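You operate a simulated robot arm through the tools that you are given. There is no shell and no other tool.

Carry out the task below with a simulated robot arm. There is one attempt and no reset: what you move stays moved.

JOB
Stamp the phone bill PAID, then close the ink pad again.
Fine: one clear print below the total; the stamp goes back, the other bills stay blank. Set down upright: black stamp.

The check looks at the end state, three seconds after you hand in, the way a careful person would. Anything else that was tipped, shoved, dropped, spilled or broken makes it a failure.

ROBOT AND FRAMES
A 6-joint arm with a fingered hand, fixed in place. Base frame: the origin is at the foot of the arm, x ahead of it, y to its left, z up; the work surface is at about z = 740. Units: mm, degrees, N and s.
It reaches about 1346 mm from its shoulder. Its first joint turns from -149.0 to 149.0 degrees. Payload 3.5 kg.
The tool frame sits at the grasp point between the pads (the TCP): z along the fingers, y along the line on which they close. The tips reach 26 mm beyond it. The gripper opens to 132 mm. The gripper's body begins 73 mm behind the TCP. The gripper is a hand of 4 fingers: y runs from the thumb to the fingers, the wrist lies at [0, 0, -234] in the tool frame.
Orientation is told as [roll, pitch, yaw] about the base's x, y, z axes, in that order, counted from this pose: with the fingers straight down and closing along the base's y, the tool's x points along the base's -x, its y along +y and its z along -z.

CONTROLS
- The arm moves only by the tool arm_command. Its arguments are lists of equal length, an entry for each row: "dp": the shift along the tool's x, y, z in units of 40 mm (1.0 is 40 mm), a list of three; "angular": the turn, a rotation vector about the tool's x, y, z in units of 8 degrees (1.0 is 8 degrees), a list of three. In form: {"dp": [[x, y, z], ...], "angular": [[ax, ay, az], ...]}. A call has 1 to 20 rows; each row shifts and turns the commanded pose from where the row before left it, along the tool's axes as they then stand. A call with a number of a shift or a turn outside -1 to 1 is refused whole. A row lasts 0.2 s, in which the tool goes at most 50 mm and 8.6 degrees; a call with a longer step from one row to the next is refused whole. A pose out of reach is approached as far as the arm can. The call stops where the force on the tool passes 90 N (or 10 N more than at its start, if that is more) or the arm is blocked; 0.2 s more then pass. In this call time passes only in rows, and 0.2 s behind the last. The reply holds the time, the measured pose of the TCP, the force on the tool along the base axes, the opening and the grip force, in the units named above and with some noise, with the torque about the TCP (base axes, N m) and any sound that the robot's microphone picked up, and new pictures: "views" is both (left out), scene, wrist or none.
- Cameras (640 x 400 px; columns grow to the right, rows downward): "scene" is fixed at [49.3, 651, 1332.1]; the picture's right is [-0.62, -0.78, 0.00], its down [-0.38, 0.30, -0.88] and it looks along [0.69, -0.54, -0.48] (base axes); focal length 325 px, centre (320, 200). "wrist" rides on the gripper at [68, 2, -97] in the tool frame; the picture's right is [-0.03, 1.00, 0.00], its down [-0.82, -0.02, -0.58] and it looks along [-0.58, -0.01, 0.82] (tool axes); focal length 270 px, centre (320, 200). There is no depth. A picture from a camera that has moved, and an enlarged one, comes with that camera's place and axes in the base frame and with its lens.
- raise_lower(by): slides the trunk up (or, below 0, down) by that many mm; the arm rides with it, the base frame stays. It gives what a move gives, with no picture.
- set_fingers(finger1, finger2, finger3, thumb_bend): sets how far each is bent, from 0 (flat) to 100 (curled in); at 30 the hand is open as for a grip, at 70 the pads meet at the TCP. One left out holds its place. A second passes; each finger stops where it meets its share of the squeeze, and holds until it gets a number again. It is the only way to open and close the hand. It gives what a move gives, with no picture; readings hold the bend of each and the force on the fingers (four entries, about 0 where the hand has none), thumb and palm.
- enlarge(camera, box): a new picture of the part [left, top, right, bottom] of that camera's present view, enlarged. The clock stands still meanwhile.
- sign_off(): hands the job in; it is judged then, once.

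Nothing tells you positions but the pictures and the camera data. Unless the task says otherwise, let go and move clear before handing in.

The tools are called after "Request:" as name(argument=value, ...) on one line, values as JSON. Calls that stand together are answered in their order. arm_command: Moves the arm, as the interface text tells. Its arguments: {"type":"object","properties":{"dp":{"type":"array","items":{"type":"array","items":{"type":"number"}}},"angular":{"type":"array","items":{"type":"array","items":{"type":"number"}}},"views":{"type":"string","enum":["both","scene","wrist","none"]}},"required":["dp","angular"]} The other tools are called the same way: raise_lower (by) slides the trunk up or down; set_fingers (finger1, finger2, finger3, thumb_bend) moves the fingers one by one; enlarge (camera, box) takes an enlarged picture of a part of a camera's view; sign_off () hands the job in.

At the start:

```text
t: 0.0
position: [703.3, -90.5, 959.3]
orientation: [0.0, 0.0, 0.0]
contact_force: [0.1, -1.0, 0.7]
torque: [0.0, 0.03, 0.0]
finger_gap: 131.8
gripper_force: 0.1
shape: jaw
bend: [30.0, 30.0, 30.0, 30.0]
finger forces: [0.0, 0.0, 0.0, 0.0, 0.0, 0.0]
trunk travel left (down, up): [-858.0, 112.0]
```

scene: 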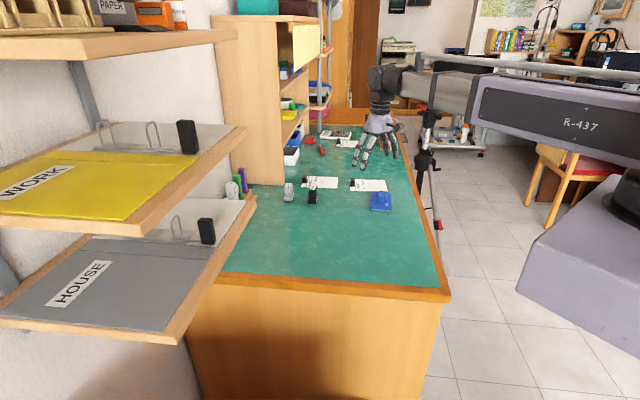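
wrist: 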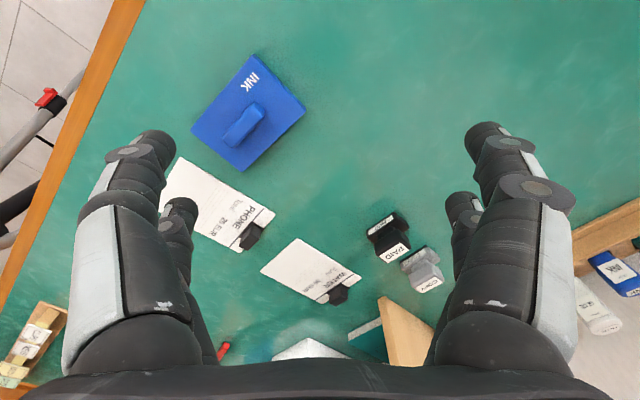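

I see a green desk with a blue ink pad, a phone bill and a water bill (each with a clip), a black PAID stamp and a grey COPY stamp. First I look closer at them before moving.

Request:
enlarge(camera="wrist", box=[160, 40, 320, 140])

Request:
enlarge(camera="wrist", box=[150, 150, 310, 250])

Request:
enlarge(camera="wrist", box=[320, 200, 480, 300])

Request:
enlarge(camera="scene", box=[260, 150, 420, 250])

Request:
enlarge(camera="scene", box=[220, 90, 440, 230])

```text
4.00 times, centred on (240, 90) of wrist
camera zoom: at [632.7, -90.6, 1056.2], right [0.03, 1.0, 0.0], down [0.82, -0.02, 0.58], along [0.58, -0.01, -0.82], focal length 1081 px, centre (640, 640)
```

zoom: 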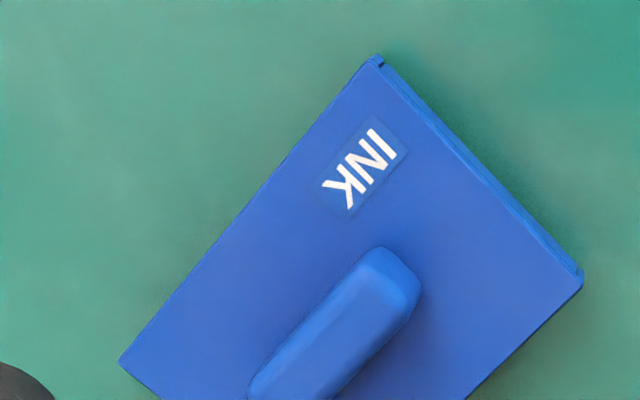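

```text
4.00 times, centred on (230, 200) of wrist
camera zoom: at [632.7, -90.6, 1056.2], right [0.03, 1.0, 0.0], down [0.82, -0.02, 0.58], along [0.58, -0.01, -0.82], focal length 1081 px, centre (680, 200)
```

zoom: 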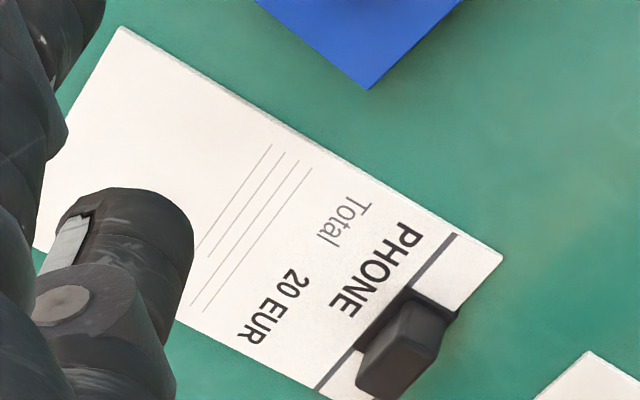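

```text
4.00 times, centred on (400, 250) of wrist
camera zoom: at [632.7, -90.6, 1056.2], right [0.03, 1.0, 0.0], down [0.82, -0.02, 0.58], along [0.58, -0.01, -0.82], focal length 1081 px, centre (0, 0)
```

zoom: 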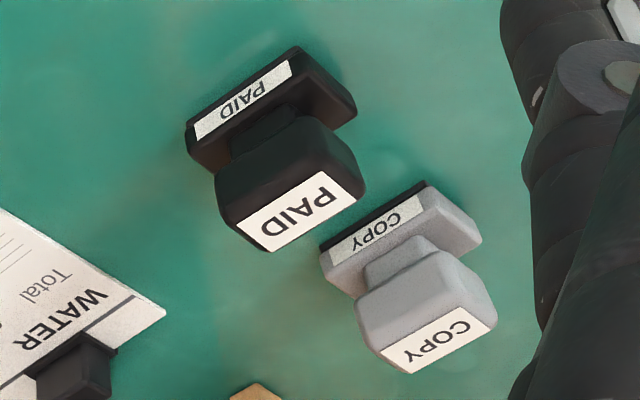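

```text
4.00 times, centred on (340, 200) of scene
camera zoom: at [49.3, 651.0, 1332.1], right [-0.62, -0.78, 0.0], down [-0.38, 0.3, -0.88], along [0.69, -0.54, -0.48], focal length 1300 px, centre (240, 200)
```

zoom: 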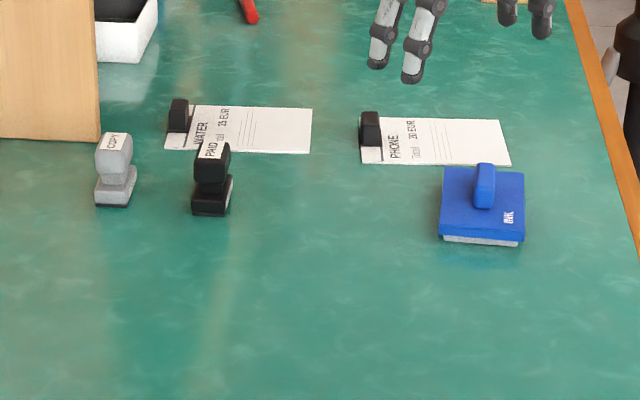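

```text
2.86 times, centred on (330, 160) of scene
camera zoom: at [49.3, 651.0, 1332.1], right [-0.62, -0.78, 0.0], down [-0.38, 0.3, -0.88], along [0.69, -0.54, -0.48], focal length 929 px, centre (291, 314)
```

zoom: 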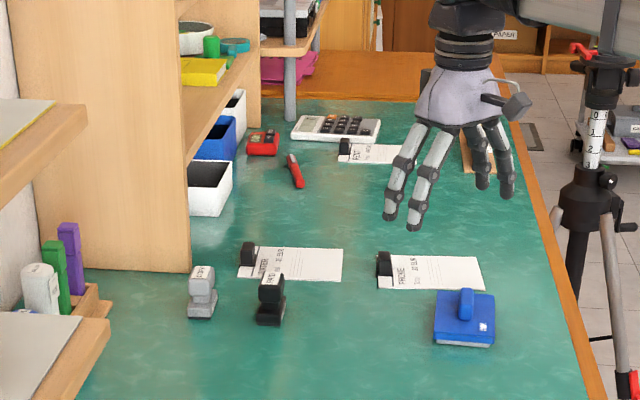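

The pad's lid has a bar handle and may be hinged. I'll zoom further to find out how it opens and to study the stamp's shape.

Request:
enlarge(camera="wrist", box=[180, 40, 340, 140])

Request:
enlarge(camera="wrist", box=[180, 90, 320, 178])

Request:
enlarge(camera="scene", box=[360, 182, 402, 216])

Request:
enlarge(camera="scene", box=[280, 175, 328, 209])

Request:
enlarge(camera="scene", box=[340, 110, 410, 180])

```text
4.00 times, centred on (260, 90) of wrist
camera zoom: at [632.7, -90.6, 1056.2], right [0.03, 1.0, 0.0], down [0.82, -0.02, 0.58], along [0.58, -0.01, -0.82], focal length 1081 px, centre (560, 640)
```

zoom: 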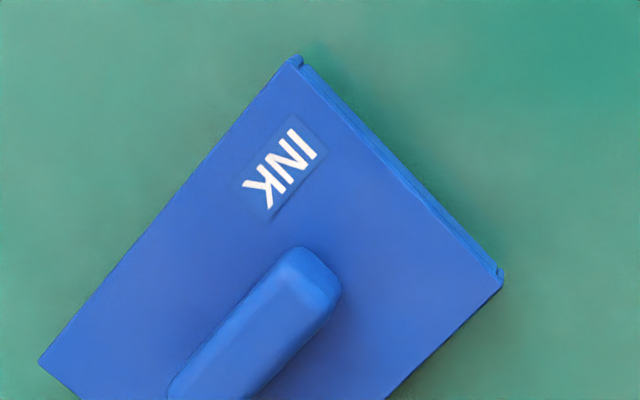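

```text
4.55 times, centred on (250, 134) of wrist
camera zoom: at [632.7, -90.6, 1056.2], right [0.03, 1.0, 0.0], down [0.82, -0.02, 0.58], along [0.58, -0.01, -0.82], focal length 1229 px, centre (638, 500)
```

zoom: 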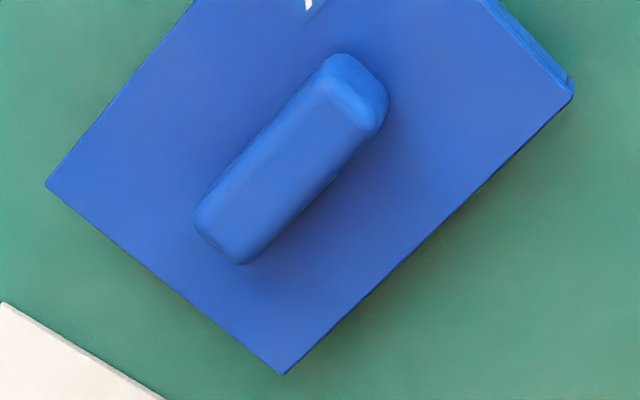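

```text
11.76 times, centred on (381, 199) of scene
camera zoom: at [49.3, 651.0, 1332.1], right [-0.62, -0.78, 0.0], down [-0.38, 0.3, -0.88], along [0.69, -0.54, -0.48], focal length 3824 px, centre (-398, 212)
```

zoom: 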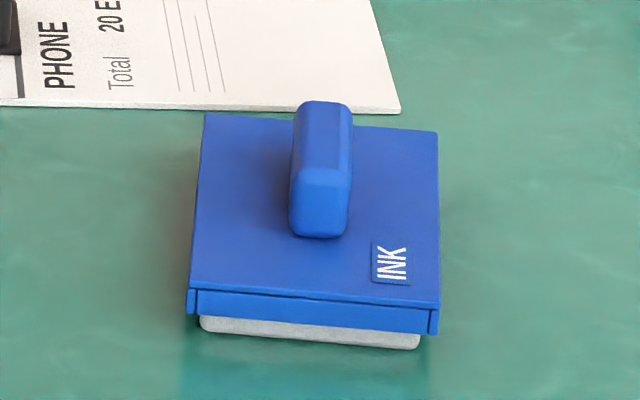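

```text
11.76 times, centred on (304, 192) of scene
camera zoom: at [49.3, 651.0, 1332.1], right [-0.62, -0.78, 0.0], down [-0.38, 0.3, -0.88], along [0.69, -0.54, -0.48], focal length 3824 px, centre (508, 294)
```

zoom: 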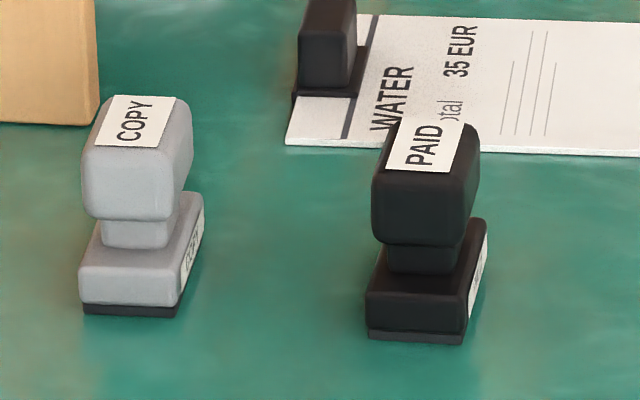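

```text
5.71 times, centred on (375, 145) of scene
camera zoom: at [49.3, 651.0, 1332.1], right [-0.62, -0.78, 0.0], down [-0.38, 0.3, -0.88], along [0.69, -0.54, -0.48], focal length 1858 px, centre (6, 514)
```

zoom: 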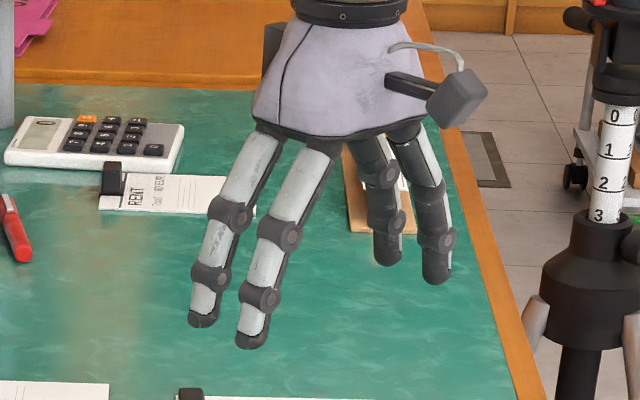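

The pad looks like a tray with a lift-off (or hinged) cap with a bar handle; stamp, bill and pad all lie turned about -45°, with PAID stamp near (911, 7), pad near (731, -173), phone bill's blank part near (840, -283). First I'll test how the fingers move while clear in the air.

Request:
set_fingers(finger1=50, finger2=50, finger3=50, thumb_bend=50)

Request:
arm_command(dp=[[0, 0, 0]], angular=[[0, 0, 0]], views="both")

Request:
enlarge(camera="scene", box=[340, 110, 410, 180])

```text
t: 1.0
position: [702.2, -90.9, 958.3]
orientation: [0.0, 0.0, 0.0]
contact_force: [0.7, 0.2, -0.3]
torque: [0.03, 0.0, 0.02]
finger_gap: 66.7
gripper_force: 0.1
shape: fingers
bend: [50.0, 50.0, 50.0, 50.0]
finger forces: [0.1, 0.0, 0.0, 0.0, 0.0, 0.1]
trunk travel left (down, up): [-858.0, 112.0]
```

```text
t: 1.4
position: [703.0, -91.2, 958.5]
orientation: [0.0, -0.1, 0.0]
contact_force: [0.4, -0.8, 0.5]
torque: [0.02, 0.0, -0.02]
finger_gap: 66.3
gripper_force: 0.1
shape: fingers
bend: [50.0, 50.0, 50.0, 50.0]
finger forces: [0.0, 0.0, 0.0, 0.0, 0.0, 0.1]
trunk travel left (down, up): [-858.0, 112.0]
camera wrist: at [632.7, -90.6, 1056.2], right [0.03, 1.0, 0.0], down [0.82, -0.02, 0.58], along [0.58, -0.01, -0.82], focal length 270 px, centre (320, 200)
```

scene: 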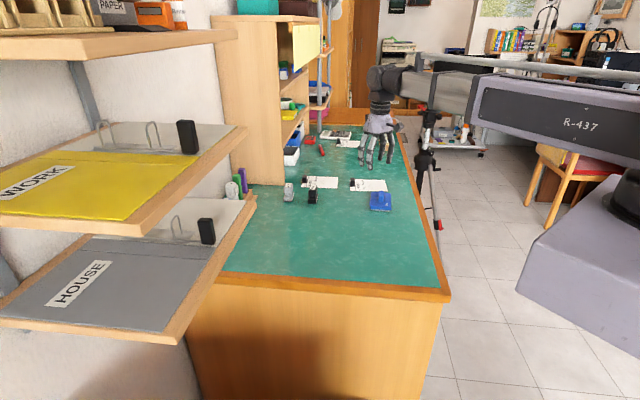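
wrist: 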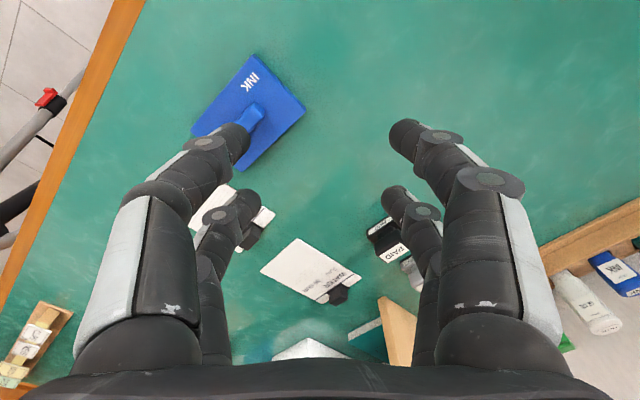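

```text
5.71 times, centred on (375, 145) of scene
camera zoom: at [49.3, 651.0, 1332.1], right [-0.62, -0.78, 0.0], down [-0.38, 0.3, -0.88], along [0.69, -0.54, -0.48], focal length 1858 px, centre (6, 514)
```

zoom: 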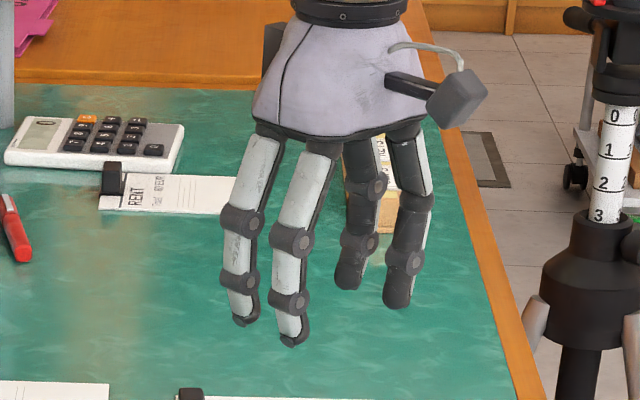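

Four fingers in two opposing pairs, gap 66 mm at bend 50. Next I turn the hand by -45° to line up with the pad, stamp and bill, and go down a little for a closer look at the pad.

Request:
arm_command(dp=[[0.5, 0, 0.25], [0.5, 0, 0.25], [0, 0, 0.25], [0, 0, 0.25], [0, 0, 0.25], [0, 0, 0.25]], angular=[[0, 0, 0.9375], [0, 0, 0.9375], [0, 0, 0.9375], [0, 0, 0.9375], [0, 0, 0.9375], [0, 0, 0.9375]], views="both")

```text
t: 2.8
position: [662.0, -87.9, 959.0]
orientation: [0.0, 0.0, -45.1]
contact_force: [-0.3, 0.9, 0.1]
torque: [0.03, -0.02, -0.01]
finger_gap: 66.6
gripper_force: 0.1
shape: fingers
bend: [50.0, 50.0, 50.0, 50.0]
finger forces: [0.0, 0.0, 0.0, 0.0, 0.0, 0.1]
out of reach, approached as far as the arm can: row 1, 2, 3, 4, 5, 6
trunk travel left (down, up): [-858.0, 112.0]
camera wrist: at [614.7, -39.3, 1056.2], right [0.73, 0.69, 0.0], down [0.56, -0.59, 0.58], along [0.4, -0.42, -0.82], focal length 270 px, centre (320, 200)
```

scene: 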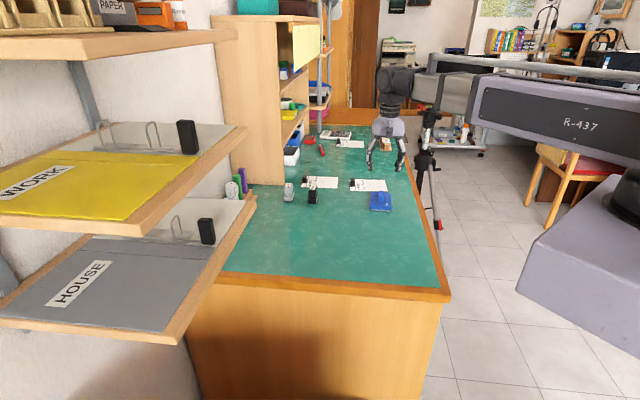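
wrist: 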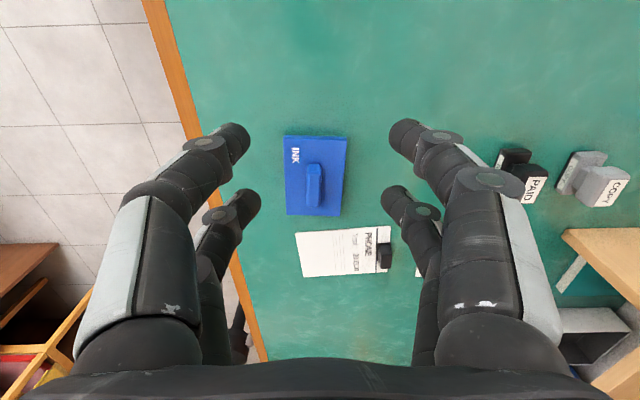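

The arm reported that lower poses are out of reach at this trunk height, so I lower the trunk a bit and watch how the pose follows.

Request:
raise_lower(by=-60)

Request:
arm_command(dp=[[0, 0, 0]], angular=[[0, 0, 0]], views="both")

```text
t: 3.8
position: [662.2, -88.2, 899.1]
orientation: [0.0, -0.1, -45.0]
contact_force: [-0.2, -0.5, 0.0]
torque: [0.01, 0.03, -0.01]
finger_gap: 66.3
gripper_force: 0.1
shape: fingers
bend: [50.0, 50.0, 50.0, 50.0]
finger forces: [0.1, 0.0, 0.1, 0.0, 0.0, 0.0]
trunk travel left (down, up): [-798.0, 172.0]
```

```text
t: 4.2
position: [663.3, -88.1, 898.8]
orientation: [0.0, -0.1, -45.0]
contact_force: [0.2, -0.5, -0.2]
torque: [-0.03, 0.02, 0.0]
finger_gap: 66.8
gripper_force: 0.0
shape: fingers
bend: [50.0, 50.0, 50.0, 50.0]
finger forces: [0.0, 0.1, 0.0, 0.0, 0.1, 0.0]
trunk travel left (down, up): [-798.0, 172.0]
camera wrist: at [614.6, -39.4, 996.2], right [0.72, 0.69, 0.0], down [0.56, -0.59, 0.58], along [0.4, -0.42, -0.82], focal length 270 px, centre (320, 200)
```

scene: 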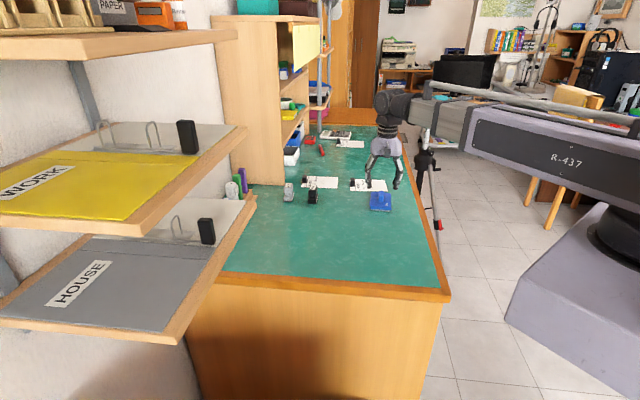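
wrist: 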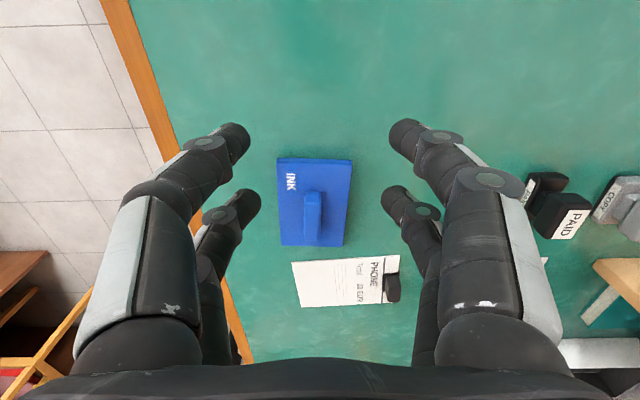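

The hand now follows the trunk. I test whether the arm itself can move vertically at all (20 mm up and down).

Request:
arm_command(dp=[[0, 0, -0.5]], angular=[[0, 0, 0]], views="none")

Request:
arm_command(dp=[[0, 0, 0.5]], angular=[[0, 0, 0]], views="none")

Request:
enlarge(camera="wrist", box=[260, 150, 372, 220])

Request:
enlarge(camera="wrist", box=[260, 200, 420, 312])

Request:
enlarge(camera="wrist", box=[500, 150, 640, 250])

```text
t: 4.6
position: [662.9, -87.4, 898.8]
orientation: [0.1, 0.0, -45.1]
contact_force: [0.0, -0.4, -0.1]
torque: [0.0, 0.0, 0.01]
finger_gap: 66.7
gripper_force: 0.0
shape: fingers
bend: [50.0, 50.0, 50.0, 50.0]
finger forces: [0.1, 0.0, 0.1, 0.0, 0.0, 0.1]
out of reach, approached as far as the arm can: row 1
trunk travel left (down, up): [-798.0, 172.0]
```

```text
t: 5.0
position: [662.9, -88.1, 899.2]
orientation: [0.1, 0.0, -45.0]
contact_force: [0.2, 0.1, 0.7]
torque: [0.02, 0.04, 0.0]
finger_gap: 66.5
gripper_force: 0.1
shape: fingers
bend: [50.0, 50.0, 50.0, 50.0]
finger forces: [0.0, 0.0, 0.0, 0.0, 0.0, 0.0]
out of reach, approached as far as the arm can: row 1
trunk travel left (down, up): [-798.0, 172.0]
```

```text
5.71 times, centred on (316, 185) of wrist
camera zoom: at [614.6, -39.5, 996.2], right [0.72, 0.69, 0.0], down [0.56, -0.59, 0.58], along [0.4, -0.42, -0.82], focal length 1544 px, centre (343, 286)
```

zoom: 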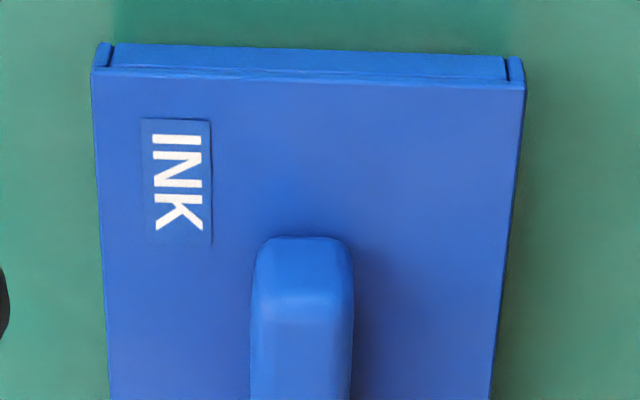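

```text
3.57 times, centred on (340, 256) of wrist
camera zoom: at [614.6, -39.5, 996.2], right [0.72, 0.69, 0.0], down [0.56, -0.59, 0.58], along [0.4, -0.42, -0.82], focal length 965 px, centre (249, 0)
```

zoom: 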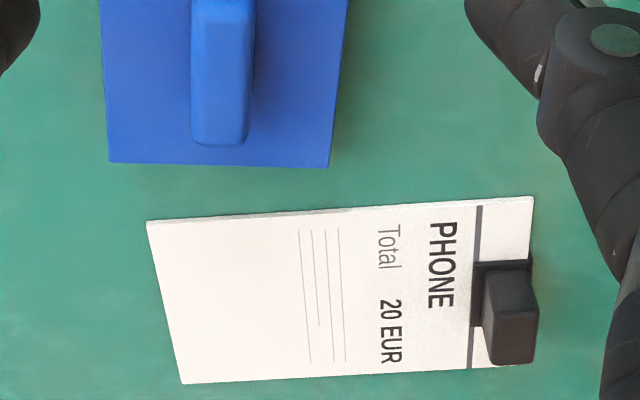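

```text
4.00 times, centred on (570, 200) of wrist
camera zoom: at [614.6, -39.5, 996.2], right [0.72, 0.69, 0.0], down [0.56, -0.59, 0.58], along [0.4, -0.42, -0.82], focal length 1081 px, centre (-680, 200)
```

zoom: 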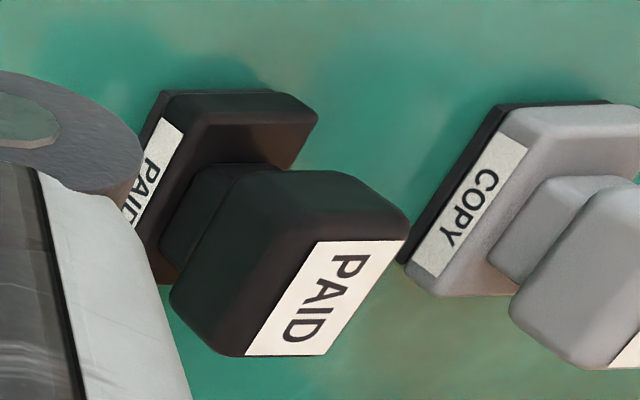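

The arm moves only in the horizontal plane, so height comes from the trunk. The pad centre is about (729, -171), lid top about z 767, bar handle ~17 mm wide up to about z 789. I check the finger shape when nearly closed before approaching.

Request:
set_fingers(finger1=65, finger2=65, finger3=65, thumb_bend=65)

Request:
enlarge(camera="scene", box=[350, 130, 420, 200])

Request:
enlarge(camera="wrist", box=[200, 90, 440, 240])

```text
t: 6.0
position: [662.6, -88.7, 899.6]
orientation: [0.0, -0.1, -45.0]
contact_force: [0.3, -0.1, 0.1]
torque: [0.03, 0.03, -0.03]
finger_gap: 16.9
gripper_force: 0.1
shape: fingers
bend: [65.0, 65.0, 65.0, 65.0]
finger forces: [0.0, 0.1, 0.1, 0.0, 0.0, 0.0]
trunk travel left (down, up): [-798.0, 172.0]
```

```text
5.71 times, centred on (385, 165) of scene
camera zoom: at [49.3, 651.0, 1332.1], right [-0.62, -0.78, 0.0], down [-0.38, 0.3, -0.88], along [0.69, -0.54, -0.48], focal length 1858 px, centre (-51, 400)
```

zoom: 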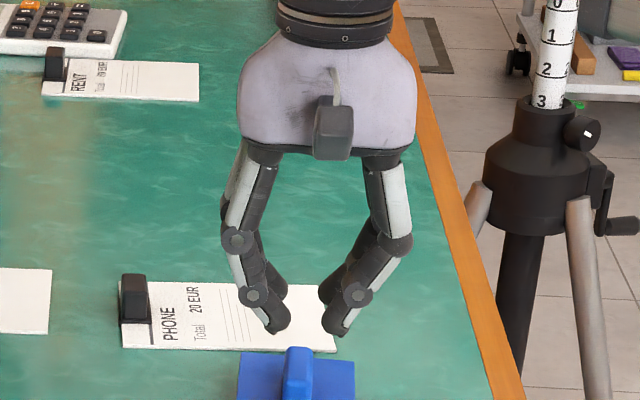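

```text
2.67 times, centred on (320, 165) of wrist
camera zoom: at [614.6, -39.5, 996.2], right [0.72, 0.69, 0.0], down [0.56, -0.59, 0.58], along [0.4, -0.42, -0.82], focal length 721 px, centre (320, 293)
```

zoom: 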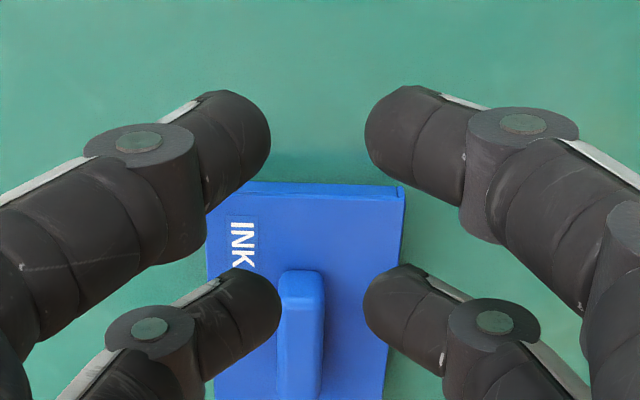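

Fingertips are round, meeting about 20 mm beyond the TCP. I open to a medium gap, move over the lid handle at the present safe height, and turn a few degrees to match the pad (about -49°).

Request:
set_fingers(finger1=56, finger2=56, finger3=56, thumb_bend=56)

Request:
arm_command(dp=[[-0.877, -0.1, 0], [-0.877, -0.1, 0], [-0.877, -0.1, 0], [0, 0, 0]], angular=[[0, 0, 0], [0, 0, 0], [0, 0, 0], [0, 0, 0.5]], views="both")

```text
t: 7.0
position: [663.1, -87.4, 899.0]
orientation: [0.0, 0.1, -45.0]
contact_force: [0.5, 0.5, -0.3]
torque: [-0.02, 0.0, 0.0]
finger_gap: 45.0
gripper_force: 0.1
shape: fingers
bend: [56.0, 56.0, 56.0, 56.0]
finger forces: [0.0, 0.1, 0.0, 0.0, 0.0, 0.1]
trunk travel left (down, up): [-798.0, 172.0]
```

```text
t: 8.0
position: [730.0, -171.8, 897.9]
orientation: [0.0, 0.0, -48.9]
contact_force: [0.2, 0.6, 0.3]
torque: [0.03, 0.01, -0.01]
finger_gap: 45.2
gripper_force: 0.1
shape: fingers
bend: [56.0, 56.0, 56.0, 56.0]
finger forces: [0.0, 0.0, 0.0, 0.0, 0.1, 0.0]
trunk travel left (down, up): [-798.0, 172.0]
camera wrist: at [684.9, -119.4, 996.1], right [0.77, 0.64, 0.0], down [0.52, -0.63, 0.58], along [0.37, -0.45, -0.82], focal length 270 px, centre (320, 200)
```

scene: 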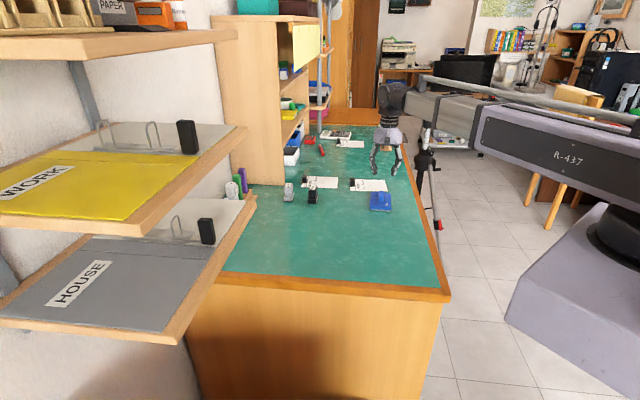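
wrist: 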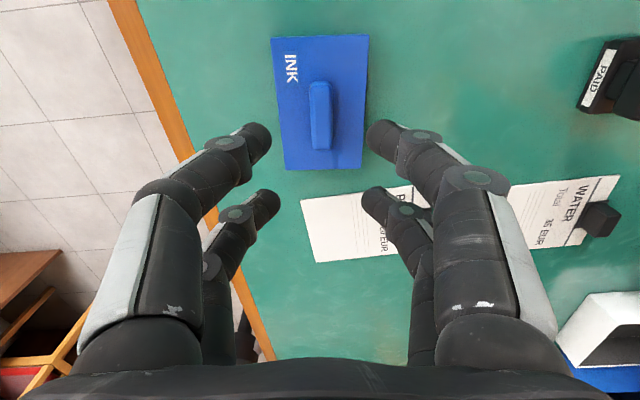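

The handle is centred between the fingers within a few mm and aligned. I lower in steps toward the handle, checking from both cameras.

Request:
raise_lower(by=-80)

Request:
enlarge(camera="scene", box=[350, 160, 420, 220])

Request:
enlarge(camera="wrist", box=[200, 60, 440, 210])

```text
t: 9.2
position: [729.5, -170.7, 818.9]
orientation: [0.0, 0.0, -49.0]
contact_force: [-0.8, -0.4, 0.2]
torque: [0.01, 0.0, 0.0]
finger_gap: 45.1
gripper_force: 0.1
shape: fingers
bend: [56.0, 56.0, 56.0, 56.0]
finger forces: [0.1, 0.1, 0.0, 0.0, 0.0, 0.1]
trunk travel left (down, up): [-718.0, 252.0]
```

```text
6.67 times, centred on (385, 190) of scene
camera zoom: at [49.3, 651.0, 1332.1], right [-0.62, -0.78, 0.0], down [-0.38, 0.3, -0.88], along [0.69, -0.54, -0.48], focal length 2167 px, centre (-113, 267)
```

zoom: 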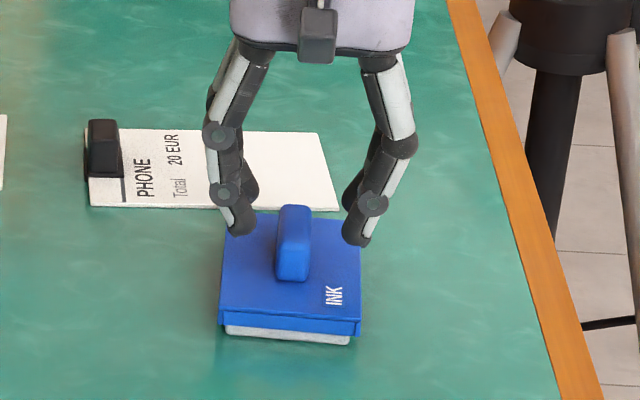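

```text
2.67 times, centred on (320, 135) of wrist
camera zoom: at [684.8, -119.0, 916.3], right [0.77, 0.64, 0.0], down [0.52, -0.63, 0.58], along [0.37, -0.45, -0.82], focal length 721 px, centre (320, 373)
```

zoom: 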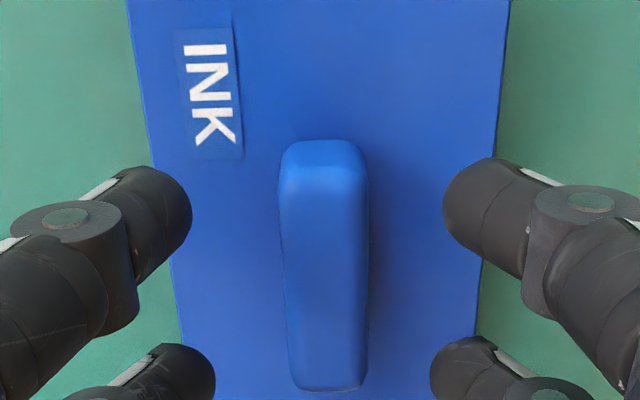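

Handle is nicely between the fingers; a 4 mm shift along the bar will centre it. Then lower by 20 and check clearance to the lid top.

Request:
arm_command(dp=[[0.1, 0.025, 0]], angular=[[0, 0, 0]], views="none")

Request:
raise_lower(by=-20)

Request:
enlarge(camera="scene", box=[360, 175, 405, 215])

Request:
enlarge(camera="wrist", box=[200, 60, 440, 210])

```text
t: 9.6
position: [728.3, -167.5, 819.7]
orientation: [0.0, 0.0, -49.0]
contact_force: [-0.4, 0.0, -0.4]
torque: [0.01, 0.0, -0.01]
finger_gap: 45.0
gripper_force: 0.0
shape: fingers
bend: [56.0, 56.0, 56.0, 56.0]
finger forces: [0.1, 0.0, 0.0, 0.0, 0.0, 0.0]
trunk travel left (down, up): [-718.0, 252.0]
```

```text
t: 10.2
position: [727.3, -167.9, 800.5]
orientation: [0.0, 0.1, -49.1]
contact_force: [-0.2, -0.1, 0.3]
torque: [0.0, 0.01, -0.01]
finger_gap: 45.1
gripper_force: 0.0
shape: fingers
bend: [56.0, 56.0, 56.0, 56.0]
finger forces: [0.1, 0.0, 0.0, 0.0, 0.0, 0.1]
trunk travel left (down, up): [-698.0, 272.0]
```

```text
10.00 times, centred on (382, 195) of scene
camera zoom: at [49.3, 651.0, 1332.1], right [-0.62, -0.78, 0.0], down [-0.38, 0.3, -0.88], along [0.69, -0.54, -0.48], focal length 3251 px, centre (-305, 250)
```

zoom: 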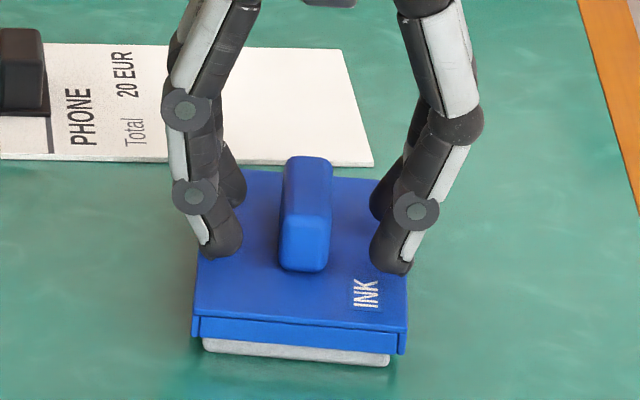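

```text
2.67 times, centred on (320, 135) of wrist
camera zoom: at [682.9, -115.6, 896.2], right [0.77, 0.64, 0.0], down [0.52, -0.63, 0.58], along [0.37, -0.45, -0.82], focal length 721 px, centre (320, 373)
```

zoom: 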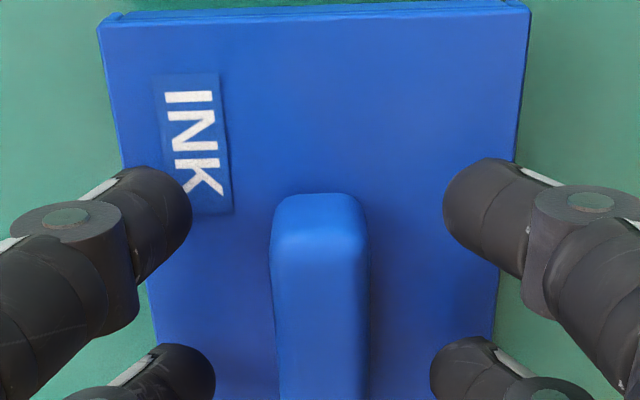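

No contact yet and the tips hang just above the lid. I lower 3 mm more and close the fingers on the bar.

Request:
raise_lower(by=-3)

Request:
set_fingers(finger1=68, finger2=68, finger3=68, thumb_bend=68)

Request:
enlarge(camera="wrist", box=[200, 60, 440, 210])

Request:
enlarge(camera="scene", box=[360, 175, 405, 215])

```text
t: 10.8
position: [728.1, -166.7, 795.2]
orientation: [0.0, 0.1, -48.9]
contact_force: [0.1, 0.4, 0.5]
torque: [0.0, 0.0, 0.0]
finger_gap: 45.0
gripper_force: 0.0
shape: fingers
bend: [56.0, 56.0, 56.0, 56.0]
finger forces: [0.1, 0.1, 0.1, 0.0, 0.0, 0.1]
trunk travel left (down, up): [-695.0, 275.0]
```

```text
t: 11.8
position: [727.0, -168.4, 796.6]
orientation: [0.0, 0.0, -49.0]
contact_force: [1.0, 1.0, -0.8]
torque: [0.0, -0.03, -0.04]
finger_gap: 10.9
gripper_force: 3.6
shape: fingers
bend: [66.0, 65.0, 65.0, 68.0]
finger forces: [1.3, 2.0, 2.4, 0.0, 2.1, 0.0]
trunk travel left (down, up): [-695.0, 275.0]
```

```text
2.67 times, centred on (320, 135) of wrist
camera zoom: at [683.0, -115.5, 893.2], right [0.77, 0.64, 0.0], down [0.52, -0.63, 0.58], along [0.37, -0.45, -0.82], focal length 721 px, centre (320, 373)
```

zoom: 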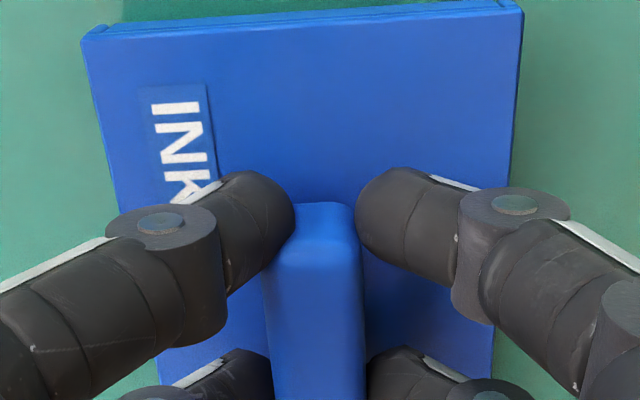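

```text
10.00 times, centred on (382, 195) of scene
camera zoom: at [49.3, 651.0, 1332.1], right [-0.62, -0.78, 0.0], down [-0.38, 0.3, -0.88], along [0.69, -0.54, -0.48], focal length 3251 px, centre (-305, 250)
```

zoom: 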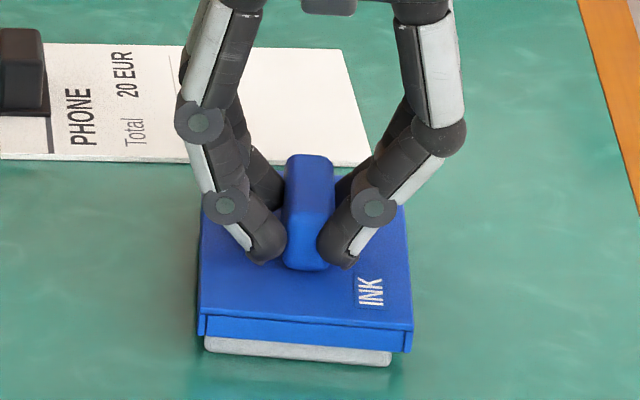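

The fingers hold the bar lightly. I squeeze more firmly before lifting.

Request:
set_fingers(finger1=76, finger2=76, finger3=76, thumb_bend=76)

Request:
enlarge(camera="wrist", box=[200, 60, 440, 210])

```text
t: 12.8
position: [727.8, -167.2, 796.2]
orientation: [0.2, 0.0, -49.0]
contact_force: [-0.7, 0.2, 0.1]
torque: [0.0, 0.03, -0.02]
finger_gap: 6.5
gripper_force: 16.8
shape: fingers
bend: [71.0, 70.0, 69.0, 71.0]
finger forces: [7.4, 8.4, 8.0, 0.1, 11.0, 0.1]
trunk travel left (down, up): [-695.0, 275.0]
```

```text
2.67 times, centred on (320, 135) of wrist
camera zoom: at [682.9, -115.6, 893.2], right [0.77, 0.64, 0.0], down [0.52, -0.63, 0.58], along [0.37, -0.45, -0.82], focal length 721 px, centre (320, 373)
```

zoom: 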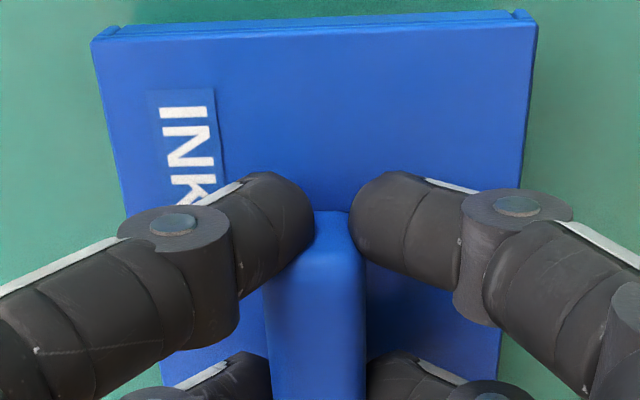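

The near pair of fingers is pinching the rounded end of the bar: I mis-centred along its length by about 7 mm. I release, shift along the bar and grip again.

Request:
set_fingers(finger1=56, finger2=56, finger3=56, thumb_bend=56)

Request:
arm_command(dp=[[-0.17, 0, 0]], angular=[[0, 0, 0]], views="none")

Request:
enlarge(camera="wrist", box=[200, 90, 440, 240])

Request:
enlarge(camera="scene", box=[360, 175, 405, 215])

```text
t: 13.8
position: [728.9, -167.0, 795.3]
orientation: [0.0, 0.0, -49.0]
contact_force: [0.2, -1.1, -0.4]
torque: [0.02, 0.01, 0.02]
finger_gap: 45.3
gripper_force: 0.0
shape: fingers
bend: [56.0, 56.0, 56.0, 56.0]
finger forces: [0.0, 0.0, 0.0, 0.0, 0.1, 0.0]
trunk travel left (down, up): [-695.0, 275.0]
```

```text
t: 14.2
position: [732.6, -172.3, 795.7]
orientation: [0.0, 0.0, -49.0]
contact_force: [0.0, 0.0, 0.0]
torque: [-0.01, 0.04, 0.0]
finger_gap: 45.0
gripper_force: 0.1
shape: fingers
bend: [56.0, 56.0, 56.0, 56.0]
finger forces: [0.0, 0.1, 0.0, 0.0, 0.1, 0.1]
trunk travel left (down, up): [-695.0, 275.0]
```

```text
2.67 times, centred on (320, 165) of wrist
camera zoom: at [687.8, -120.4, 893.2], right [0.77, 0.64, 0.0], down [0.52, -0.63, 0.58], along [0.37, -0.45, -0.82], focal length 721 px, centre (320, 293)
```

zoom: 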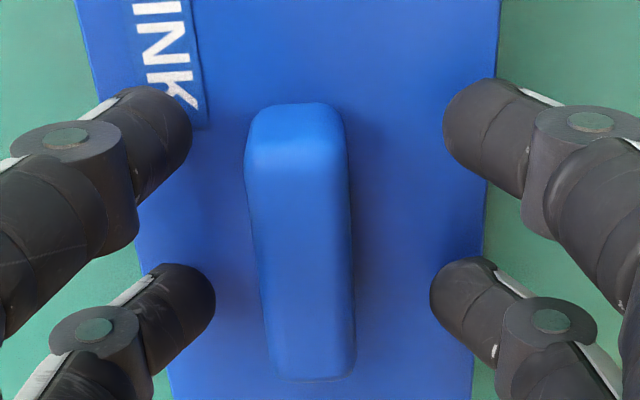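

```text
10.00 times, centred on (382, 195) of scene
camera zoom: at [49.3, 651.0, 1332.1], right [-0.62, -0.78, 0.0], down [-0.38, 0.3, -0.88], along [0.69, -0.54, -0.48], focal length 3251 px, centre (-305, 250)
```

zoom: 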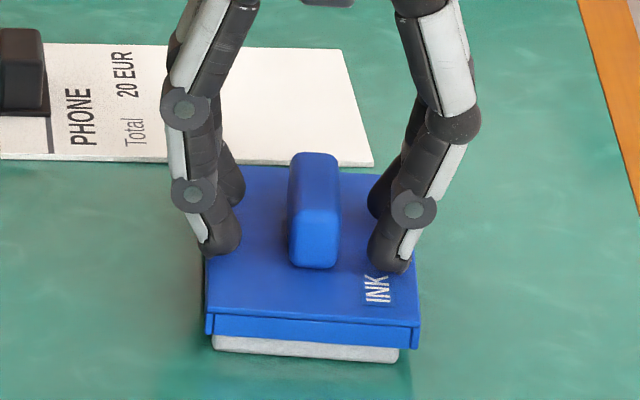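

Now the bar spans both finger pairs (x from -23 to +22) but is 2.4 mm off centre sideways. I correct this and grip.

Request:
arm_command(dp=[[0, -0.06, 0]], angular=[[0, 0, 0]], views="none")

Request:
set_fingers(finger1=75, finger2=75, finger3=75, thumb_bend=75)

Request:
enlarge(camera="wrist", box=[200, 90, 440, 240])

Request:
enlarge(camera="scene", box=[360, 175, 405, 215])

```text
t: 14.6
position: [730.3, -174.2, 795.9]
orientation: [-0.1, 0.0, -49.0]
contact_force: [-0.5, 0.0, 0.2]
torque: [-0.01, -0.02, -0.01]
finger_gap: 45.1
gripper_force: 0.0
shape: fingers
bend: [56.0, 56.0, 56.0, 56.0]
finger forces: [0.0, 0.0, 0.0, 0.0, 0.0, 0.0]
trunk travel left (down, up): [-695.0, 275.0]
```

```text
t: 15.6
position: [728.7, -173.3, 795.4]
orientation: [0.0, 0.0, -49.0]
contact_force: [-0.5, 1.1, 0.3]
torque: [0.03, 0.01, 0.03]
finger_gap: 13.6
gripper_force: 17.4
shape: fingers
bend: [68.0, 68.0, 71.0, 68.0]
finger forces: [8.6, 8.7, 7.0, 0.0, 10.2, 0.0]
trunk travel left (down, up): [-695.0, 275.0]
```

```text
2.67 times, centred on (320, 165) of wrist
camera zoom: at [685.5, -122.1, 893.2], right [0.77, 0.64, 0.0], down [0.52, -0.63, 0.58], along [0.37, -0.45, -0.82], focal length 721 px, centre (320, 293)
```

zoom: 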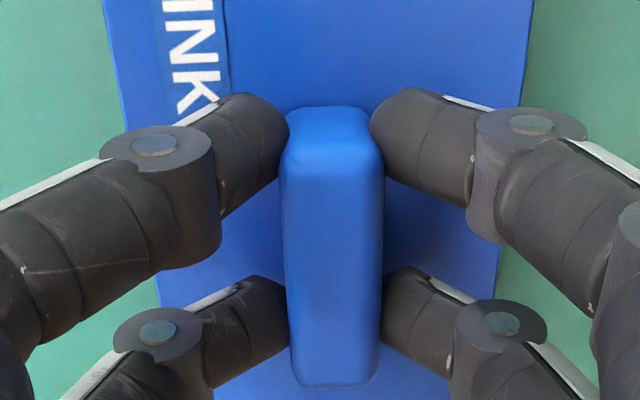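

```text
10.00 times, centred on (382, 195) of scene
camera zoom: at [49.3, 651.0, 1332.1], right [-0.62, -0.78, 0.0], down [-0.38, 0.3, -0.88], along [0.69, -0.54, -0.48], focal length 3251 px, centre (-305, 250)
```

zoom: 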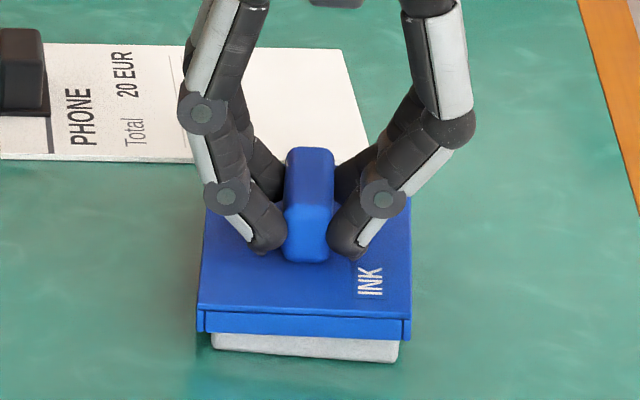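

The grip is balanced now and the cap already appears to have come up a little off its tray. I lift 20 mm and look.

Request:
raise_lower(by=20)

Request:
enlarge(camera="scene", box=[355, 165, 410, 215])

Request:
enlarge(camera="wrist", box=[200, 60, 440, 240])

```text
t: 16.2
position: [729.9, -174.6, 817.2]
orientation: [-0.1, 0.0, -49.0]
contact_force: [0.4, 0.8, 0.0]
torque: [-0.01, 0.02, 0.02]
finger_gap: 13.5
gripper_force: 16.1
shape: fingers
bend: [68.0, 68.0, 71.0, 68.0]
finger forces: [8.7, 8.5, 7.5, 0.0, 9.8, 0.0]
trunk travel left (down, up): [-715.0, 255.0]
```

```text
8.00 times, centred on (382, 190) of scene
camera zoom: at [49.3, 651.0, 1332.1], right [-0.62, -0.78, 0.0], down [-0.38, 0.3, -0.88], along [0.69, -0.54, -0.48], focal length 2600 px, centre (-180, 280)
```

zoom: 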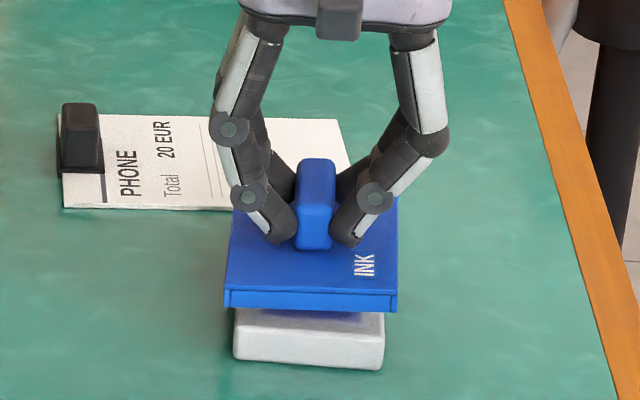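

```text
2.22 times, centred on (320, 150) of wrist
camera zoom: at [685.6, -122.2, 913.2], right [0.77, 0.64, 0.0], down [0.52, -0.63, 0.58], along [0.37, -0.45, -0.82], focal length 601 px, centre (320, 311)
```

zoom: 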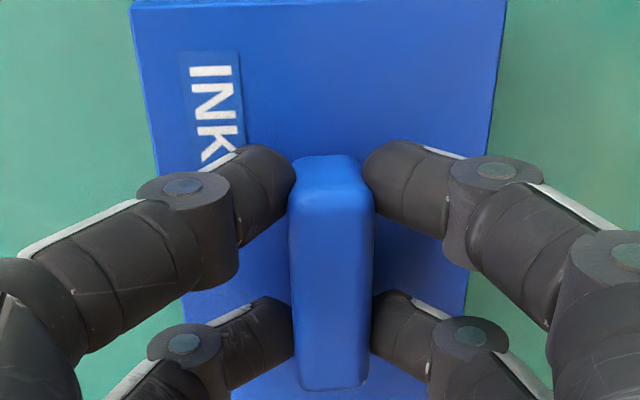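

It is a lift-off cap: it came free and level, showing the grey tray beneath. I lift further and carry it aside to the empty desk toward the front (about (612, -38)).

Request:
raise_lower(by=30)

Request:
arm_command(dp=[[0.5, 0, 0], [0.9, 0, 0], [0.9, 0, 0], [0.9, 0, 0], [0.9, 0, 0], [0.5, 0, 0]], angular=[[0, 0, 0], [0, 0, 0], [0, 0, 0], [0, 0, 0], [0, 0, 0], [0, 0, 0]], views="both")

Request:
enlarge(camera="scene", box=[340, 165, 410, 235])

```text
t: 17.0
position: [731.1, -173.3, 846.2]
orientation: [0.0, 0.0, -49.0]
contact_force: [-0.1, -0.7, -0.3]
torque: [0.0, -0.04, -0.02]
finger_gap: 14.0
gripper_force: 17.1
shape: fingers
bend: [68.0, 68.0, 71.0, 68.0]
finger forces: [8.7, 8.5, 7.4, 0.0, 9.8, 0.0]
trunk travel left (down, up): [-745.0, 225.0]
```

```text
t: 18.4
position: [610.5, -34.5, 845.9]
orientation: [0.0, 0.0, -49.0]
contact_force: [0.1, -0.2, 0.5]
torque: [-0.02, 0.01, 0.02]
finger_gap: 13.8
gripper_force: 17.2
shape: fingers
bend: [68.0, 68.0, 72.0, 68.0]
finger forces: [8.7, 8.5, 7.4, 0.1, 9.8, 0.0]
trunk travel left (down, up): [-745.0, 225.0]
camera wrist: at [564.9, 16.9, 943.2], right [0.77, 0.64, 0.0], down [0.52, -0.63, 0.58], along [0.37, -0.45, -0.82], focal length 270 px, centre (320, 200)
```

scene: 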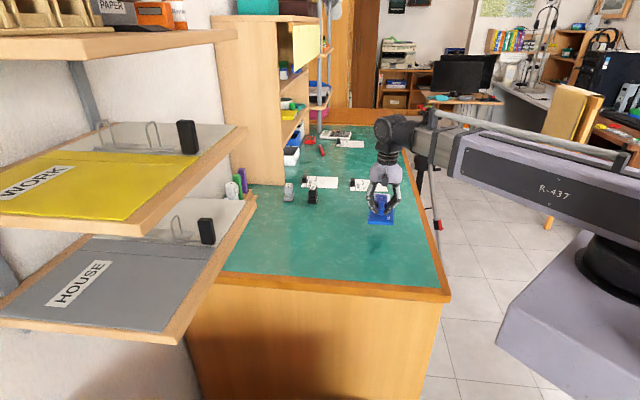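
wrist: 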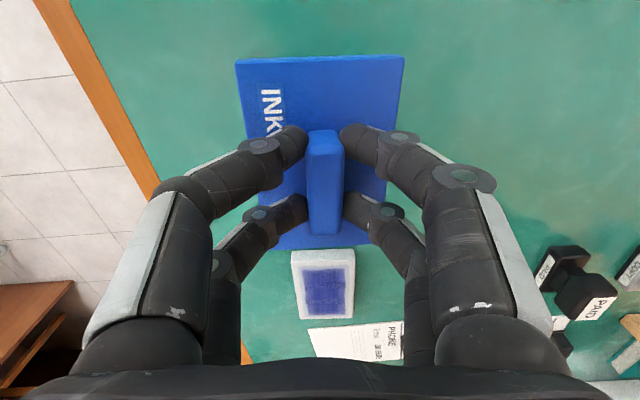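

```text
5.71 times, centred on (375, 200) of scene
camera zoom: at [49.3, 651.0, 1332.1], right [-0.62, -0.78, 0.0], down [-0.38, 0.3, -0.88], along [0.69, -0.54, -0.48], focal length 1858 px, centre (6, 200)
```

zoom: 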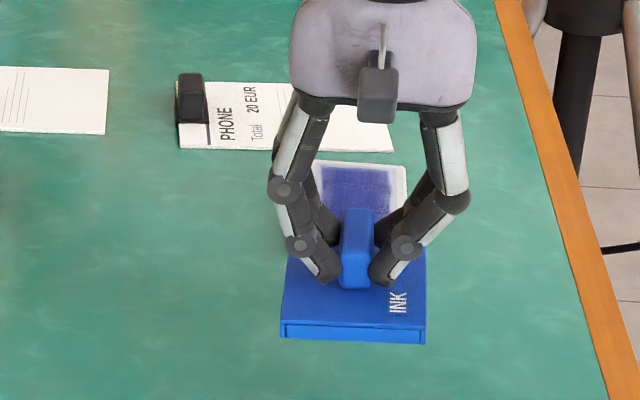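

The tray with its inked cushion is open. I lower the cap onto the bare desk here, in decreasing steps, watching the force.

Request:
raise_lower(by=-56)

Request:
raise_lower(by=-5)

Request:
enlarge(camera="scene", box=[355, 180, 415, 230])

```text
t: 19.4
position: [610.9, -35.3, 790.4]
orientation: [0.0, 0.0, -49.0]
contact_force: [0.0, -0.2, 0.3]
torque: [0.03, 0.0, 0.03]
finger_gap: 13.8
gripper_force: 17.5
shape: fingers
bend: [68.0, 68.0, 72.0, 68.0]
finger forces: [8.7, 8.5, 7.4, 0.0, 9.7, 0.0]
trunk travel left (down, up): [-689.0, 281.0]
```

```text
t: 19.9
position: [610.6, -34.5, 786.2]
orientation: [-0.1, 0.0, -49.1]
contact_force: [-0.5, -0.7, 2.1]
torque: [0.13, -0.01, -0.01]
finger_gap: 13.2
gripper_force: 18.6
shape: fingers
bend: [69.0, 69.0, 71.0, 68.0]
finger forces: [9.3, 8.8, 7.4, 0.1, 11.4, 0.1]
trunk travel left (down, up): [-684.0, 286.0]
```

```text
8.00 times, centred on (385, 205) of scene
camera zoom: at [49.3, 651.0, 1332.1], right [-0.62, -0.78, 0.0], down [-0.38, 0.3, -0.88], along [0.69, -0.54, -0.48], focal length 2600 px, centre (-200, 160)
```

zoom: 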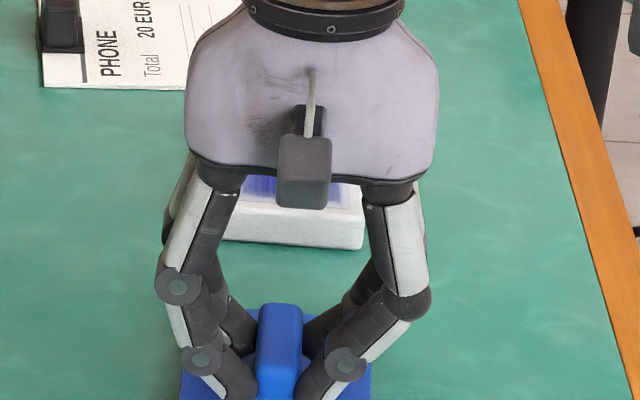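

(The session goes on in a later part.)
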